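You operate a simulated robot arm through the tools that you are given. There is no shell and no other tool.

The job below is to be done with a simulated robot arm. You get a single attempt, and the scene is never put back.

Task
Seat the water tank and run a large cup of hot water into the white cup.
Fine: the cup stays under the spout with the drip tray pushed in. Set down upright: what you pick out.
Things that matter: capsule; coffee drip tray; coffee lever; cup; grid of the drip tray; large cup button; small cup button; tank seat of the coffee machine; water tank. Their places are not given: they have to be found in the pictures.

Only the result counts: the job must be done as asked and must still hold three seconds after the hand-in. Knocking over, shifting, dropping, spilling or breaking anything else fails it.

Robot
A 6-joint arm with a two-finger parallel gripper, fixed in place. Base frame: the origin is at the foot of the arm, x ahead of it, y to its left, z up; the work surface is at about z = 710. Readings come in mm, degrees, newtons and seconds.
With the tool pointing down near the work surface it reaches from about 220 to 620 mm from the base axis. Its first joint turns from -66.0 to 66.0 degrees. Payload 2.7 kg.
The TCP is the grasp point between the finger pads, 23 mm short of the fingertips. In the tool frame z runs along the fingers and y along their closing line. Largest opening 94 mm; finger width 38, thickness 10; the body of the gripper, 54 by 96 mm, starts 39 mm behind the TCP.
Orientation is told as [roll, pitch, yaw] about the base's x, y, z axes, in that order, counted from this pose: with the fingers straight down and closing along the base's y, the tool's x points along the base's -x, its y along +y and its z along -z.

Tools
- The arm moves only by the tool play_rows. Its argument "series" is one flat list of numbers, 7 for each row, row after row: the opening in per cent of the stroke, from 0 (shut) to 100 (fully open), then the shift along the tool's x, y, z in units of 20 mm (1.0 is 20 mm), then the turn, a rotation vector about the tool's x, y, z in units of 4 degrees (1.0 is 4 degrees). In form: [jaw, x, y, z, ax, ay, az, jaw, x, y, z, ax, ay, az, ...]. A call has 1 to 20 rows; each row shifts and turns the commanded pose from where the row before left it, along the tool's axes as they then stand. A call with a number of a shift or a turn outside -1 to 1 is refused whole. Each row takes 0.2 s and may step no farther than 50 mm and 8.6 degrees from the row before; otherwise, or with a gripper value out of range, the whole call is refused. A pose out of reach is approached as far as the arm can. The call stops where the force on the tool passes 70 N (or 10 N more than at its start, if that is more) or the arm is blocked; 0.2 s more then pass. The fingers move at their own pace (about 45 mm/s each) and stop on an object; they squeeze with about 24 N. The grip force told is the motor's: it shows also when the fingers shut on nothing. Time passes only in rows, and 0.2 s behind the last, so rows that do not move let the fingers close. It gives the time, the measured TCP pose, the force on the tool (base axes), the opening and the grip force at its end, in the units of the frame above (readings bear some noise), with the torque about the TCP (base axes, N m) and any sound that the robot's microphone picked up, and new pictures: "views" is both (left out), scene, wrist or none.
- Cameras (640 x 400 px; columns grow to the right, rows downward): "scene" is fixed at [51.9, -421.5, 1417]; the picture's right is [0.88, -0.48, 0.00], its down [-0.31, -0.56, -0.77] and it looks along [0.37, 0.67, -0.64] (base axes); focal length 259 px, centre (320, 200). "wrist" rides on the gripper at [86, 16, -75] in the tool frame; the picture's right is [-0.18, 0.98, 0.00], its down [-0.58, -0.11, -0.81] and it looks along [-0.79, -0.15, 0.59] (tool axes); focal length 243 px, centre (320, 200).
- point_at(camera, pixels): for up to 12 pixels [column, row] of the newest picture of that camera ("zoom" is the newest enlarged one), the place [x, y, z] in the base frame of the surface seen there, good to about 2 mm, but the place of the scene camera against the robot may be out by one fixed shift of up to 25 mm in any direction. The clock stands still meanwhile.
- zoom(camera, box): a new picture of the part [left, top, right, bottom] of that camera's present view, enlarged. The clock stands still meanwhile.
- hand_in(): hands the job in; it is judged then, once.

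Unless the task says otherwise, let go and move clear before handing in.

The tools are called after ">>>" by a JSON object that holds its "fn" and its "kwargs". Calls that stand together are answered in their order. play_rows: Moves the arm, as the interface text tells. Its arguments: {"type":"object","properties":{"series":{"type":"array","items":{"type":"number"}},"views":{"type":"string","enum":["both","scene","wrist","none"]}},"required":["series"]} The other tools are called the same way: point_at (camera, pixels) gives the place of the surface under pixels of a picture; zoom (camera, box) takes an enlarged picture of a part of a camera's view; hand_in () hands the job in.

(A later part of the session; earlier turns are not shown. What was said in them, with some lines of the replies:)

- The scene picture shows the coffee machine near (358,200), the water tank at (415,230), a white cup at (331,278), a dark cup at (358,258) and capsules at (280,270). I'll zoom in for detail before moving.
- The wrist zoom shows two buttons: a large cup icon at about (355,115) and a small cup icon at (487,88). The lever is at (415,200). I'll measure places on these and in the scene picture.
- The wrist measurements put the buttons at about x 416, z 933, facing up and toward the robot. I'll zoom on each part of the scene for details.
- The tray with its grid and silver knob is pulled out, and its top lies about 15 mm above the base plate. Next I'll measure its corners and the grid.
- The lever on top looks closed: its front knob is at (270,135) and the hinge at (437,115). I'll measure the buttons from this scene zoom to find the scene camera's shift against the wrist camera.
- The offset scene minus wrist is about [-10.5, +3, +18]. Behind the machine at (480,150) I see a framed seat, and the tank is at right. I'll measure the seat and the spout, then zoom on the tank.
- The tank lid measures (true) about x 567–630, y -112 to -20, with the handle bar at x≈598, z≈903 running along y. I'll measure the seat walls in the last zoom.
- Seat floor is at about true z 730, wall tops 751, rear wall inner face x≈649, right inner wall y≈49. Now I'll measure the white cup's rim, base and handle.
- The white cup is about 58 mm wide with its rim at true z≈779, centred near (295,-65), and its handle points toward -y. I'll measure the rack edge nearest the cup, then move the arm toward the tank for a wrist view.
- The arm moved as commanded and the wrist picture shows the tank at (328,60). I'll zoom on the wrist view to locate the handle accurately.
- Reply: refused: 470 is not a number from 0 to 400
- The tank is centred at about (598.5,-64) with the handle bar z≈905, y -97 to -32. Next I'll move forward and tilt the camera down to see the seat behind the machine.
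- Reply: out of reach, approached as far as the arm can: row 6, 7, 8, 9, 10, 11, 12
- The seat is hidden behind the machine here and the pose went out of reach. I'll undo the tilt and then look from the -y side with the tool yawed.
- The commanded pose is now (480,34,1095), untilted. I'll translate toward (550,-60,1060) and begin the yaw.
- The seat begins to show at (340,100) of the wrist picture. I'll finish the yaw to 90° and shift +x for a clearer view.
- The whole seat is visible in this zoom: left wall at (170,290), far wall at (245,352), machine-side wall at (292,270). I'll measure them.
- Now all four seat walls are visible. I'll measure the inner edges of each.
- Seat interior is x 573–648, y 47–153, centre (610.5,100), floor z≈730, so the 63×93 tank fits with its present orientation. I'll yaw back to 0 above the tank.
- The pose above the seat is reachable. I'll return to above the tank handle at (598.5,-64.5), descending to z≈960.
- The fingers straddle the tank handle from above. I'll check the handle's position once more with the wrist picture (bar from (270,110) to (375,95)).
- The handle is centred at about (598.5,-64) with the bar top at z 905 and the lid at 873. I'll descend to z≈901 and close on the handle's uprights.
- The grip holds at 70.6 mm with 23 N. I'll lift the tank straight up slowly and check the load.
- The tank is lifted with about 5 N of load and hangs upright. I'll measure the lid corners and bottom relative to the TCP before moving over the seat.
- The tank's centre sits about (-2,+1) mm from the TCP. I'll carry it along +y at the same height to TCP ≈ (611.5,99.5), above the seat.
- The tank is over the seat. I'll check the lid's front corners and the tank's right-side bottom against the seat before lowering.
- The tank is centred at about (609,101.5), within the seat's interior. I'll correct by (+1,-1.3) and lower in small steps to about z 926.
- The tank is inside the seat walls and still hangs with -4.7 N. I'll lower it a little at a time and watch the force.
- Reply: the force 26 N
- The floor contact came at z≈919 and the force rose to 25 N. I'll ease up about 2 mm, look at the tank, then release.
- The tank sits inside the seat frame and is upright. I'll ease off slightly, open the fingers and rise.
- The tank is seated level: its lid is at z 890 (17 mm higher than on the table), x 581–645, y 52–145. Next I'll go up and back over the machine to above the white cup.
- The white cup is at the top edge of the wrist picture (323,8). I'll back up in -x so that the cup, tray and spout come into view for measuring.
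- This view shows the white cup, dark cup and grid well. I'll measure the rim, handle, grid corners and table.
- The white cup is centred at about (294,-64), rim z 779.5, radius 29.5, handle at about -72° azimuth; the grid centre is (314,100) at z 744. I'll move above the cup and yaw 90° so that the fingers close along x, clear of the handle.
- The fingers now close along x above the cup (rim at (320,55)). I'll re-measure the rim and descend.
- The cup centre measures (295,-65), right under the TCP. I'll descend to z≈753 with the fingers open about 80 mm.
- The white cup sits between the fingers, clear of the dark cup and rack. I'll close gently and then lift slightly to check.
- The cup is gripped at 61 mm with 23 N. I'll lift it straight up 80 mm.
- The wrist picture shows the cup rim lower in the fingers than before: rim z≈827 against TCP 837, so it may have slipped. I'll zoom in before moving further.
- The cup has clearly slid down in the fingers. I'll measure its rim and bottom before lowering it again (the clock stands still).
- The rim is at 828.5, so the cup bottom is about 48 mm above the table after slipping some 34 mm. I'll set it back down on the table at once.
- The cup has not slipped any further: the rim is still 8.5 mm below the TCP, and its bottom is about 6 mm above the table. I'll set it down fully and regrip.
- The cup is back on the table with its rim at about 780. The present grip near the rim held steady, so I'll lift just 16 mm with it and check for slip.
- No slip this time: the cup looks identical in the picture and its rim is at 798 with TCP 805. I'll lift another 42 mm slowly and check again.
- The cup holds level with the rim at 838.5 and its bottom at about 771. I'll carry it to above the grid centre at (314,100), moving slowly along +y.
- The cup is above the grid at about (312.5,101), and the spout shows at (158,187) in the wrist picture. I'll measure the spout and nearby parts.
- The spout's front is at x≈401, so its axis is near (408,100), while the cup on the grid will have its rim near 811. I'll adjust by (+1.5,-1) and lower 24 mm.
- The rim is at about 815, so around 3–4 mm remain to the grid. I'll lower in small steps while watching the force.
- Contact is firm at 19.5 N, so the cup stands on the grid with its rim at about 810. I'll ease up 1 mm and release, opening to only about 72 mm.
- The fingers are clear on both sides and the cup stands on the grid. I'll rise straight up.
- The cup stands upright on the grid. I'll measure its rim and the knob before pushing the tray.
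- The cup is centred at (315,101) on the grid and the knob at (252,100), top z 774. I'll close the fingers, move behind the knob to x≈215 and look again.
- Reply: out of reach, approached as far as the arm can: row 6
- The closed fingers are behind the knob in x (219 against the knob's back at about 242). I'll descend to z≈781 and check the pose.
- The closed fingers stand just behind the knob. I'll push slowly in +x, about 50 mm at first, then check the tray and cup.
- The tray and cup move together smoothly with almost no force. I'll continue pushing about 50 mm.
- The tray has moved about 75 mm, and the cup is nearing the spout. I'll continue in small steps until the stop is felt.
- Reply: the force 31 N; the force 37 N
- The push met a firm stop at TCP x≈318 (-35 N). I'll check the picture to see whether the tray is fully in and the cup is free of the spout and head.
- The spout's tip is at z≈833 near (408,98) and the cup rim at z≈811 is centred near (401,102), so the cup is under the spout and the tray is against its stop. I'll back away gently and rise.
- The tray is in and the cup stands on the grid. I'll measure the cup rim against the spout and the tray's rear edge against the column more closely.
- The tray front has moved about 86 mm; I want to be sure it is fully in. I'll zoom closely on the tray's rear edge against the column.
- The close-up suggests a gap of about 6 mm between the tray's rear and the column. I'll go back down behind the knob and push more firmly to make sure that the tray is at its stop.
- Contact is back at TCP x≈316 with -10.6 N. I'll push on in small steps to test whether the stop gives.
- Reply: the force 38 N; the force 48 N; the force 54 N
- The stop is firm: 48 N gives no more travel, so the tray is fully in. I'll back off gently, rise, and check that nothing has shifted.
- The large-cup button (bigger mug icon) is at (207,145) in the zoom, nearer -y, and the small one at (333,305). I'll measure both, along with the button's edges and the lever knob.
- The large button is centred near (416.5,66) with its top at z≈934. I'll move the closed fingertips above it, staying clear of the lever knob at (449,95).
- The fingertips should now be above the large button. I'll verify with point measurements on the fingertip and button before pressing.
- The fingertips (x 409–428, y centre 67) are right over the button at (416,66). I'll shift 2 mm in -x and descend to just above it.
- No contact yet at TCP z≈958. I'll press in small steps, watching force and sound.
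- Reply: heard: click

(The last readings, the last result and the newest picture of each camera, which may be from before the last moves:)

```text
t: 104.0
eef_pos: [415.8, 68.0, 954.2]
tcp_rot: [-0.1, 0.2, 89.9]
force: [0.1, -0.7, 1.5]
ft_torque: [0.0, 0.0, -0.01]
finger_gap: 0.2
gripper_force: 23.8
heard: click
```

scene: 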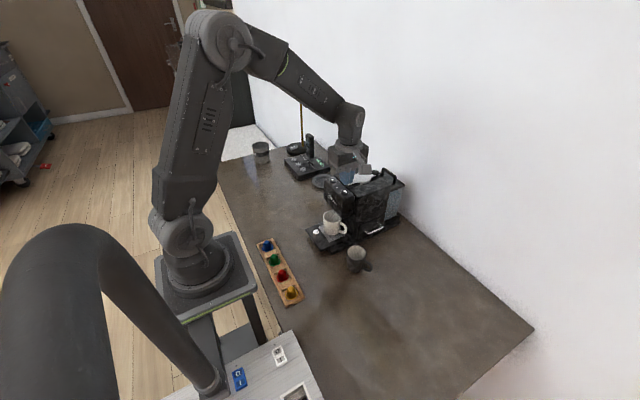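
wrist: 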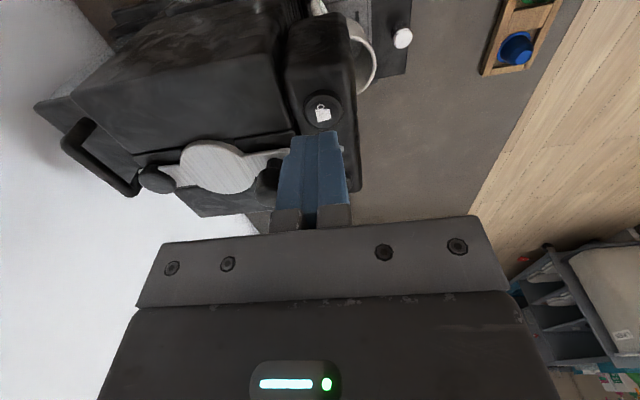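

A click was heard at z≈954, so the button is pressed. I'll lift off the button and watch for the water.

>>> {"fn": "play_rows", "kwargs": {"series": [0, 0, 0, -0.3, 0, 0, 0, 0, 0, 0, -0.6, 0, 0, 0, 0, 0, 0, -0.6, 0, 0, 0, 0, 0, 0, -0.6, 0, 0, 0]}}

>>> {"fn": "zoom", "kwargs": {"camera": "scene", "box": [310, 165, 390, 255]}}

```text
t: 105.0
eef_pos: [417.0, 66.6, 995.3]
tcp_rot: [0.0, 0.2, 89.9]
force: [0.3, 0.4, -0.3]
ft_torque: [0.01, 0.0, -0.01]
finger_gap: 0.3
gripper_force: 24.2
```

scene: 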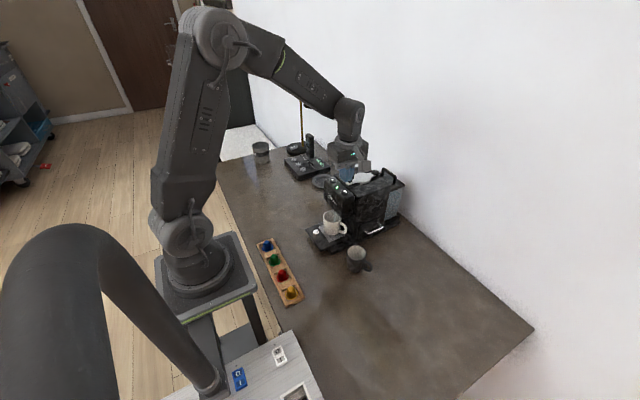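
wrist: 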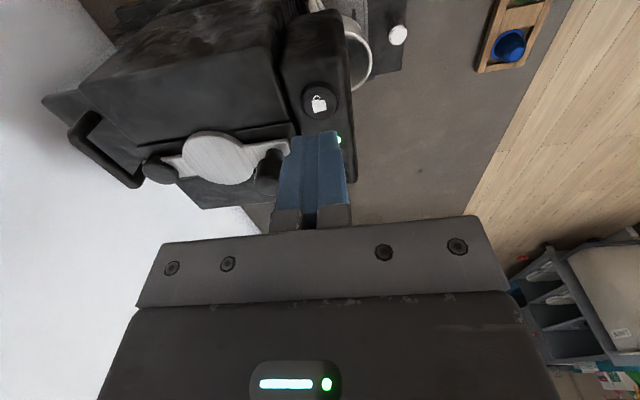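

```text
4.44 times, centred on (350, 210) of scene
```

zoom: 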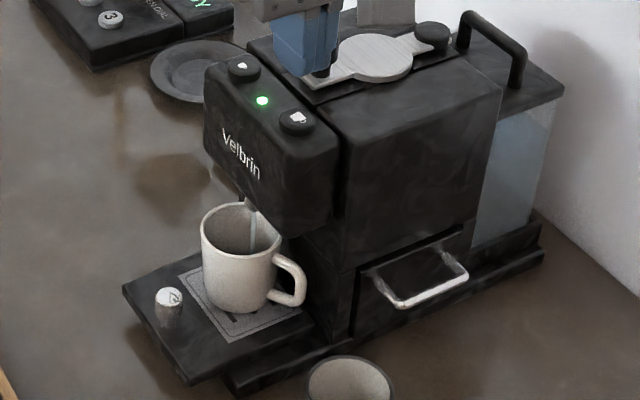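

The light has turned green and a water stream falls from the spout into the cup. I'll move the arm up and back, clear of the machine, while the machine runs.

>>> {"fn": "play_rows", "kwargs": {"series": [0, 0, 0, -1, 0, 0, 0, 0, 0, 0, -1, 0, 0, 0, 0, 0, 0, -1, 0, 0, 0, 0, 0, 0, -1, 0, 0, 0, 0, 0.5, 0.8, -0.5, 0, 0, 0, 0, 0.5, 0.8, 0, 0, 0, 0, 0, 0.5, 0.8, 0, 0, 0, 0, 0, 0.5, 0.8, 0, 0, 0, 0, 0, 0.5, 0.8, 0, 0, 0, 0, 0, 0.5, 0.8, 0, 0, 0, 0, 0, 0, 0, 0, 0, 0, 0, 0, 0, 0, 0, 0, 0, 0, 0, 0, 0, 0, 0, 0, 0, 0, 0, 0, 0, 0, 0, 0, 0, 0, 0, 0, 0, 0, 0]}}

>>> {"fn": "zoom", "kwargs": {"camera": "scene", "box": [310, 165, 390, 255]}}

```text
t: 108.2
eef_pos: [319.3, 8.8, 1081.9]
tcp_rot: [-0.1, 0.2, 89.8]
force: [0.1, -0.4, -0.1]
ft_torque: [-0.04, 0.02, 0.01]
finger_gap: 0.0
gripper_force: 24.5
```

scene: 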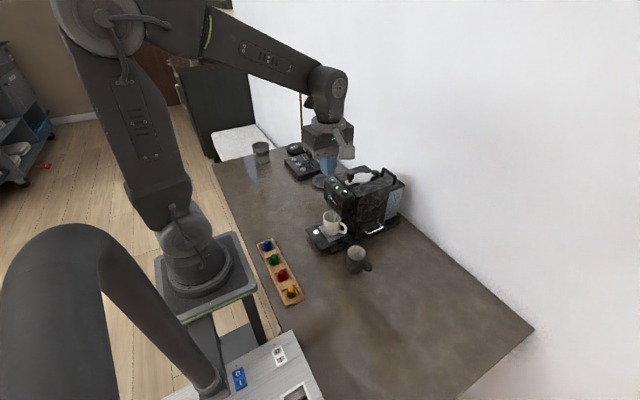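
wrist: 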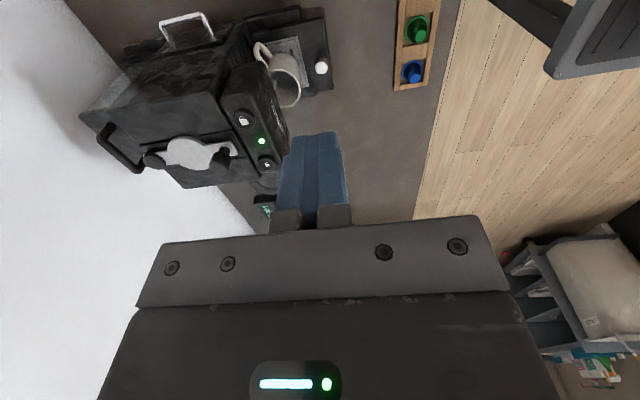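

```text
4.44 times, centred on (350, 210) of scene
```

zoom: 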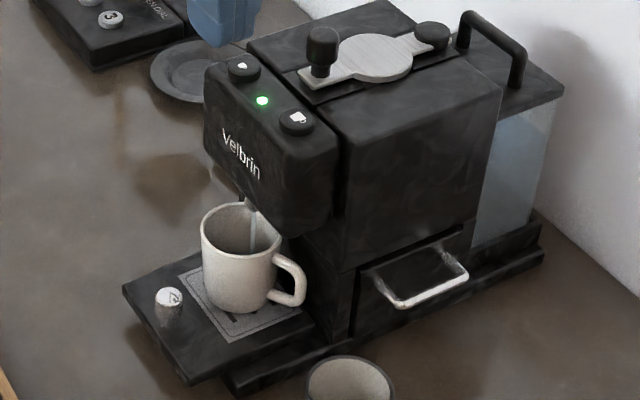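

The light is still green and the water is still running. I'll wait with the arm at rest.

>>> {"fn": "play_rows", "kwargs": {"series": [0, 0, 0, 0, 0, 0, 0, 0, 0, 0, 0, 0, 0, 0, 0, 0, 0, 0, 0, 0, 0, 0, 0, 0, 0, 0, 0, 0, 0, 0, 0, 0, 0, 0, 0, 0, 0, 0, 0, 0, 0, 0, 0, 0, 0, 0, 0, 0, 0, 0, 0, 0, 0, 0, 0, 0, 0, 0, 0, 0, 0, 0, 0, 0, 0, 0, 0, 0, 0, 0, 0, 0, 0, 0, 0, 0, 0, 0, 0, 0, 0, 0, 0, 0, 0, 0, 0, 0, 0, 0, 0, 0, 0, 0, 0, 0, 0, 0, 0, 0, 0, 0, 0, 0, 0, 0, 0, 0, 0, 0, 0, 0, 0, 0, 0, 0, 0, 0, 0, 0, 0, 0, 0, 0, 0, 0, 0, 0, 0, 0, 0, 0, 0, 0, 0, 0, 0, 0, 0, 0], "views": "scene"}}

>>> {"fn": "zoom", "kwargs": {"camera": "scene", "box": [310, 165, 390, 255]}}

```text
t: 112.4
eef_pos: [320.1, 8.5, 1083.7]
tcp_rot: [-0.1, 0.2, 90.0]
force: [0.8, 0.1, 0.4]
ft_torque: [-0.02, 0.02, 0.01]
finger_gap: 0.0
gripper_force: 24.0
```

scene: 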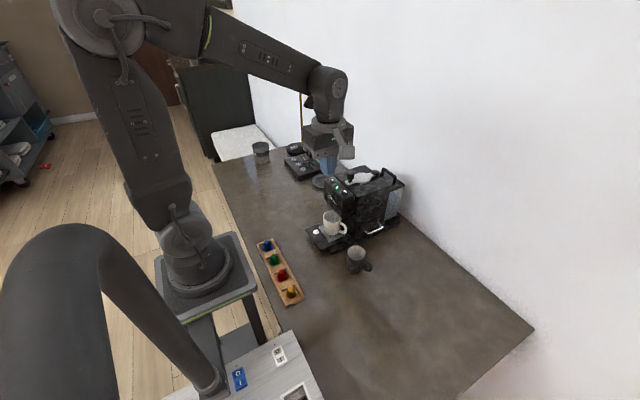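

```text
4.44 times, centred on (350, 210) of scene
```

zoom: 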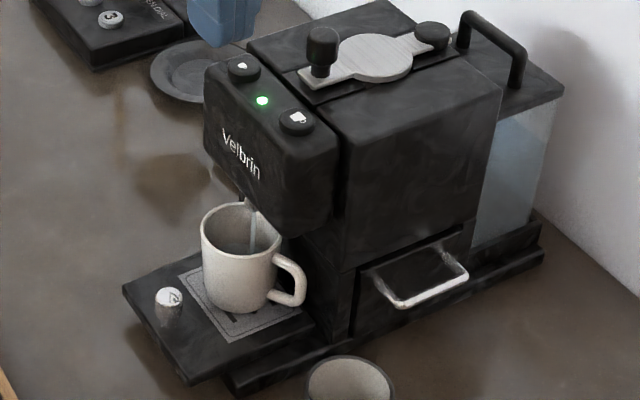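

The light at (262,100) is still green and the stream continues. I'll keep waiting.

>>> {"fn": "play_rows", "kwargs": {"series": [0, 0, 0, 0, 0, 0, 0, 0, 0, 0, 0, 0, 0, 0, 0, 0, 0, 0, 0, 0, 0, 0, 0, 0, 0, 0, 0, 0, 0, 0, 0, 0, 0, 0, 0, 0, 0, 0, 0, 0, 0, 0, 0, 0, 0, 0, 0, 0, 0, 0, 0, 0, 0, 0, 0, 0, 0, 0, 0, 0, 0, 0, 0, 0, 0, 0, 0, 0, 0, 0, 0, 0, 0, 0, 0, 0, 0, 0, 0, 0, 0, 0, 0, 0, 0, 0, 0, 0, 0, 0, 0, 0, 0, 0, 0, 0, 0, 0, 0, 0, 0, 0, 0, 0, 0, 0, 0, 0, 0, 0, 0, 0, 0, 0, 0, 0, 0, 0, 0, 0, 0, 0, 0, 0, 0, 0, 0, 0, 0, 0, 0, 0, 0, 0, 0, 0, 0, 0, 0, 0], "views": "scene"}}

>>> {"fn": "zoom", "kwargs": {"camera": "scene", "box": [310, 165, 390, 255]}}

```text
t: 116.6
eef_pos: [319.9, 7.2, 1084.0]
tcp_rot: [-0.1, 0.1, 90.0]
force: [0.4, 0.4, -0.4]
ft_torque: [-0.01, 0.03, -0.01]
finger_gap: 0.0
gripper_force: 23.4
```

scene: 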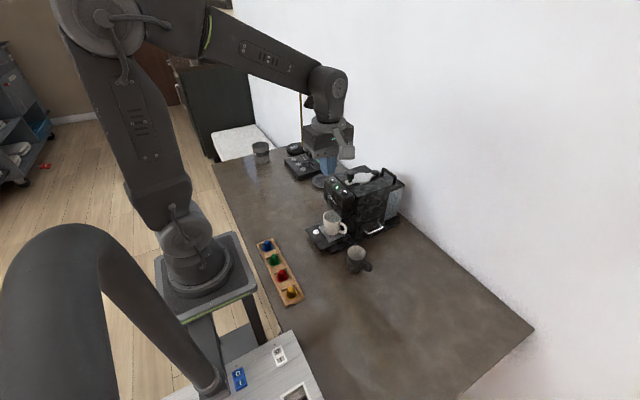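

```text
4.44 times, centred on (350, 210) of scene
```

zoom: 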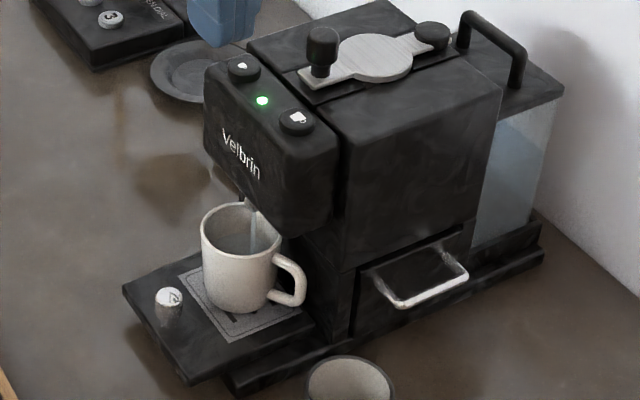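

The tank level is falling (now at about (520,125)) and the stream is still running. I'll wait further.

>>> {"fn": "play_rows", "kwargs": {"series": [0, 0, 0, 0, 0, 0, 0, 0, 0, 0, 0, 0, 0, 0, 0, 0, 0, 0, 0, 0, 0, 0, 0, 0, 0, 0, 0, 0, 0, 0, 0, 0, 0, 0, 0, 0, 0, 0, 0, 0, 0, 0, 0, 0, 0, 0, 0, 0, 0, 0, 0, 0, 0, 0, 0, 0, 0, 0, 0, 0, 0, 0, 0, 0, 0, 0, 0, 0, 0, 0, 0, 0, 0, 0, 0, 0, 0, 0, 0, 0, 0, 0, 0, 0, 0, 0, 0, 0, 0, 0, 0, 0, 0, 0, 0, 0, 0, 0, 0, 0, 0, 0, 0, 0, 0, 0, 0, 0, 0, 0, 0, 0, 0, 0, 0, 0, 0, 0, 0, 0, 0, 0, 0, 0, 0, 0, 0, 0, 0, 0, 0, 0, 0, 0, 0, 0, 0, 0, 0, 0], "views": "scene"}}

>>> {"fn": "zoom", "kwargs": {"camera": "scene", "box": [310, 165, 390, 255]}}

```text
t: 120.8
eef_pos: [320.8, 8.3, 1082.3]
tcp_rot: [-0.1, 0.1, 89.9]
force: [0.2, 0.5, -0.1]
ft_torque: [-0.02, 0.03, -0.01]
finger_gap: 0.0
gripper_force: 24.1
```

scene: 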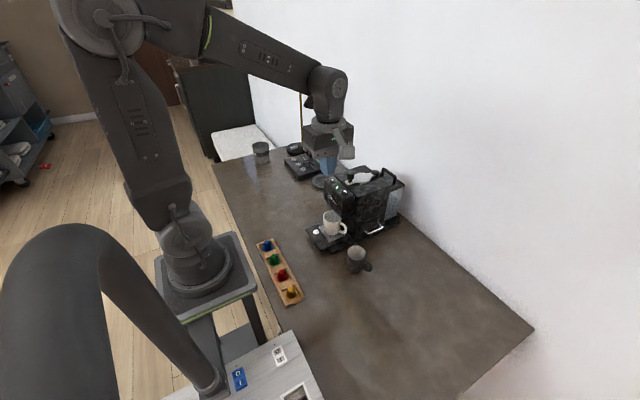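

```text
4.44 times, centred on (350, 210) of scene
```

zoom: 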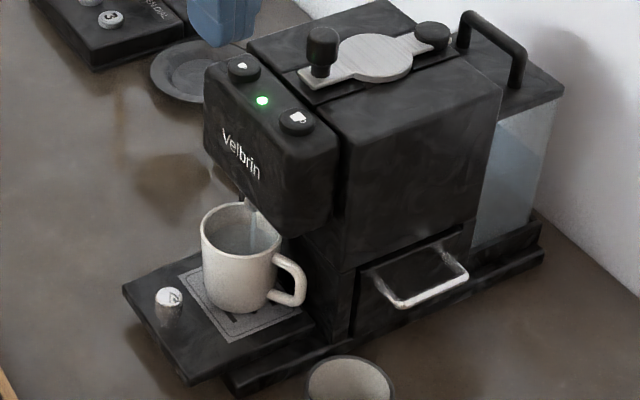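

The cup is filling (the water surface shows at (245,240)) and the light is still green. I'll keep waiting.

>>> {"fn": "play_rows", "kwargs": {"series": [0, 0, 0, 0, 0, 0, 0, 0, 0, 0, 0, 0, 0, 0, 0, 0, 0, 0, 0, 0, 0, 0, 0, 0, 0, 0, 0, 0, 0, 0, 0, 0, 0, 0, 0, 0, 0, 0, 0, 0, 0, 0, 0, 0, 0, 0, 0, 0, 0, 0, 0, 0, 0, 0, 0, 0, 0, 0, 0, 0, 0, 0, 0, 0, 0, 0, 0, 0, 0, 0, 0, 0, 0, 0, 0, 0, 0, 0, 0, 0, 0, 0, 0, 0, 0, 0, 0, 0, 0, 0, 0, 0, 0, 0, 0, 0, 0, 0, 0, 0, 0, 0, 0, 0, 0, 0, 0, 0, 0, 0, 0, 0, 0, 0, 0, 0, 0, 0, 0, 0, 0, 0, 0, 0, 0, 0, 0, 0, 0, 0, 0, 0, 0, 0, 0, 0, 0, 0, 0, 0], "views": "scene"}}

>>> {"fn": "zoom", "kwargs": {"camera": "scene", "box": [310, 165, 390, 255]}}

```text
t: 125.0
eef_pos: [320.5, 7.8, 1084.2]
tcp_rot: [-0.2, 0.2, 89.9]
force: [-0.7, 0.9, 0.5]
ft_torque: [-0.02, -0.02, 0.0]
finger_gap: 0.0
gripper_force: 24.3
```

scene: 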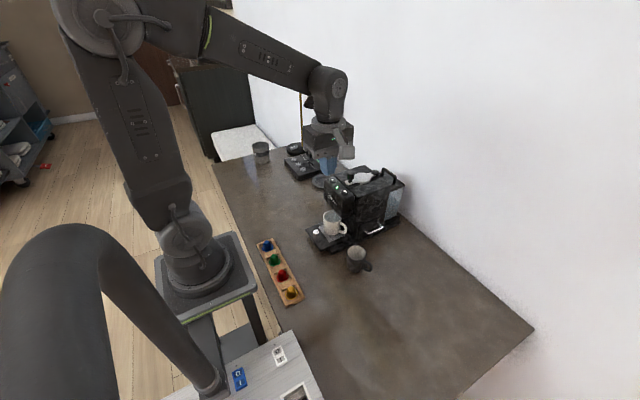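

```text
4.44 times, centred on (350, 210) of scene
```

zoom: 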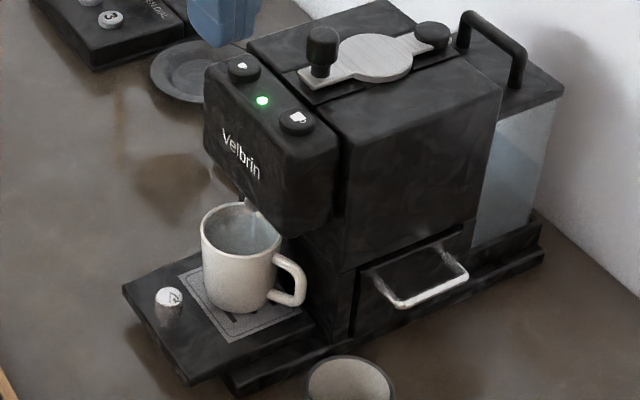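

The water rises in the cup and the machine is still running. I'll continue waiting, in somewhat shorter stretches.

>>> {"fn": "play_rows", "kwargs": {"series": [0, 0, 0, 0, 0, 0, 0, 0, 0, 0, 0, 0, 0, 0, 0, 0, 0, 0, 0, 0, 0, 0, 0, 0, 0, 0, 0, 0, 0, 0, 0, 0, 0, 0, 0, 0, 0, 0, 0, 0, 0, 0, 0, 0, 0, 0, 0, 0, 0, 0, 0, 0, 0, 0, 0, 0, 0, 0, 0, 0, 0, 0, 0, 0, 0, 0, 0, 0, 0, 0, 0, 0, 0, 0, 0, 0, 0, 0, 0, 0, 0, 0, 0, 0, 0, 0, 0, 0, 0, 0, 0, 0, 0, 0, 0, 0, 0, 0, 0, 0, 0, 0, 0, 0, 0, 0, 0, 0, 0, 0, 0, 0], "views": "scene"}}

>>> {"fn": "zoom", "kwargs": {"camera": "scene", "box": [310, 165, 390, 255]}}

```text
t: 128.4
eef_pos: [319.8, 8.5, 1083.2]
tcp_rot: [0.0, 0.2, 90.0]
force: [0.1, -0.2, 0.3]
ft_torque: [-0.04, -0.04, 0.01]
finger_gap: 0.0
gripper_force: 23.9
```

scene: 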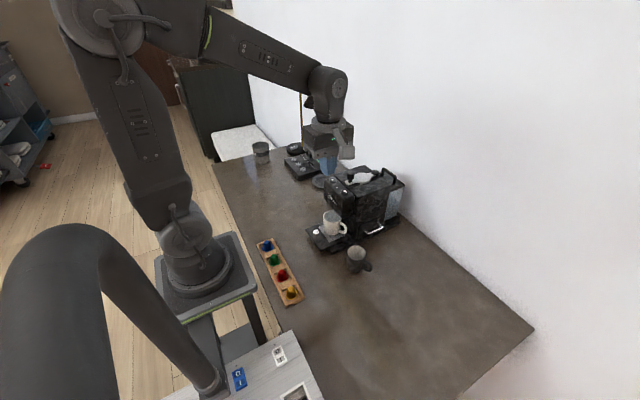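

```text
4.44 times, centred on (350, 210) of scene
```

zoom: 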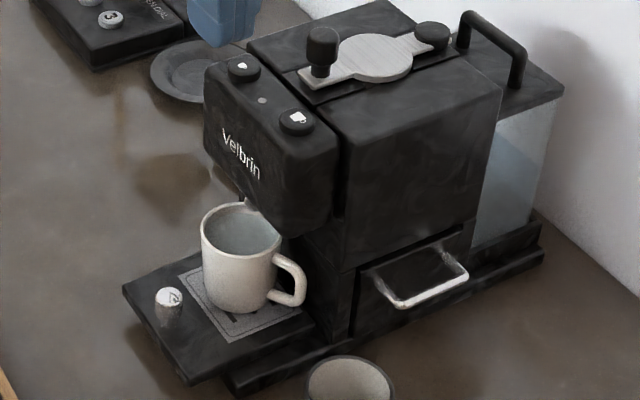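

The light is off and the stream has stopped. The cup holds clear water under the spout, the tray is in, the tank is seated and the arm is clear, so I'll hand in the job.

>>> {"fn": "hand_in", "kwargs": {}}

```text
The job is handed in.
```

The water tank is in its seat and a large cup of hot water has run into the white cup. I've handed the job in; no verdict has come back yet.

- **Tank:** it stands level and upright inside the seat frame behind the machine, and its water level fell as the cup filled.
- **Cup:** it stands upright on the drip-tray grid under the spout, about 6 mm off the spout's centre line. I saw no spilled water.
- **Drip tray:** it is pushed in against a firm stop, and 48 N moved it no further. The close-up still showed a gap of about 6 mm between the tray's rear edge and the machine. I took the stop as its end of travel, but I can't rule out that it was meant to go flush.
- **Run:** I pressed the large cup button once and heard it click. The light turned green, the water ran for about 23 seconds, and then the light went off and the stream stopped.

On the first lift the cup slid about 34 mm down in the fingers. I set it back on the table without dropping it and lifted it again with a grip nearer the rim, which held.

I did not touch the dark cup, the capsules or the lever. The arm finished clear of the machine, holding nothing.
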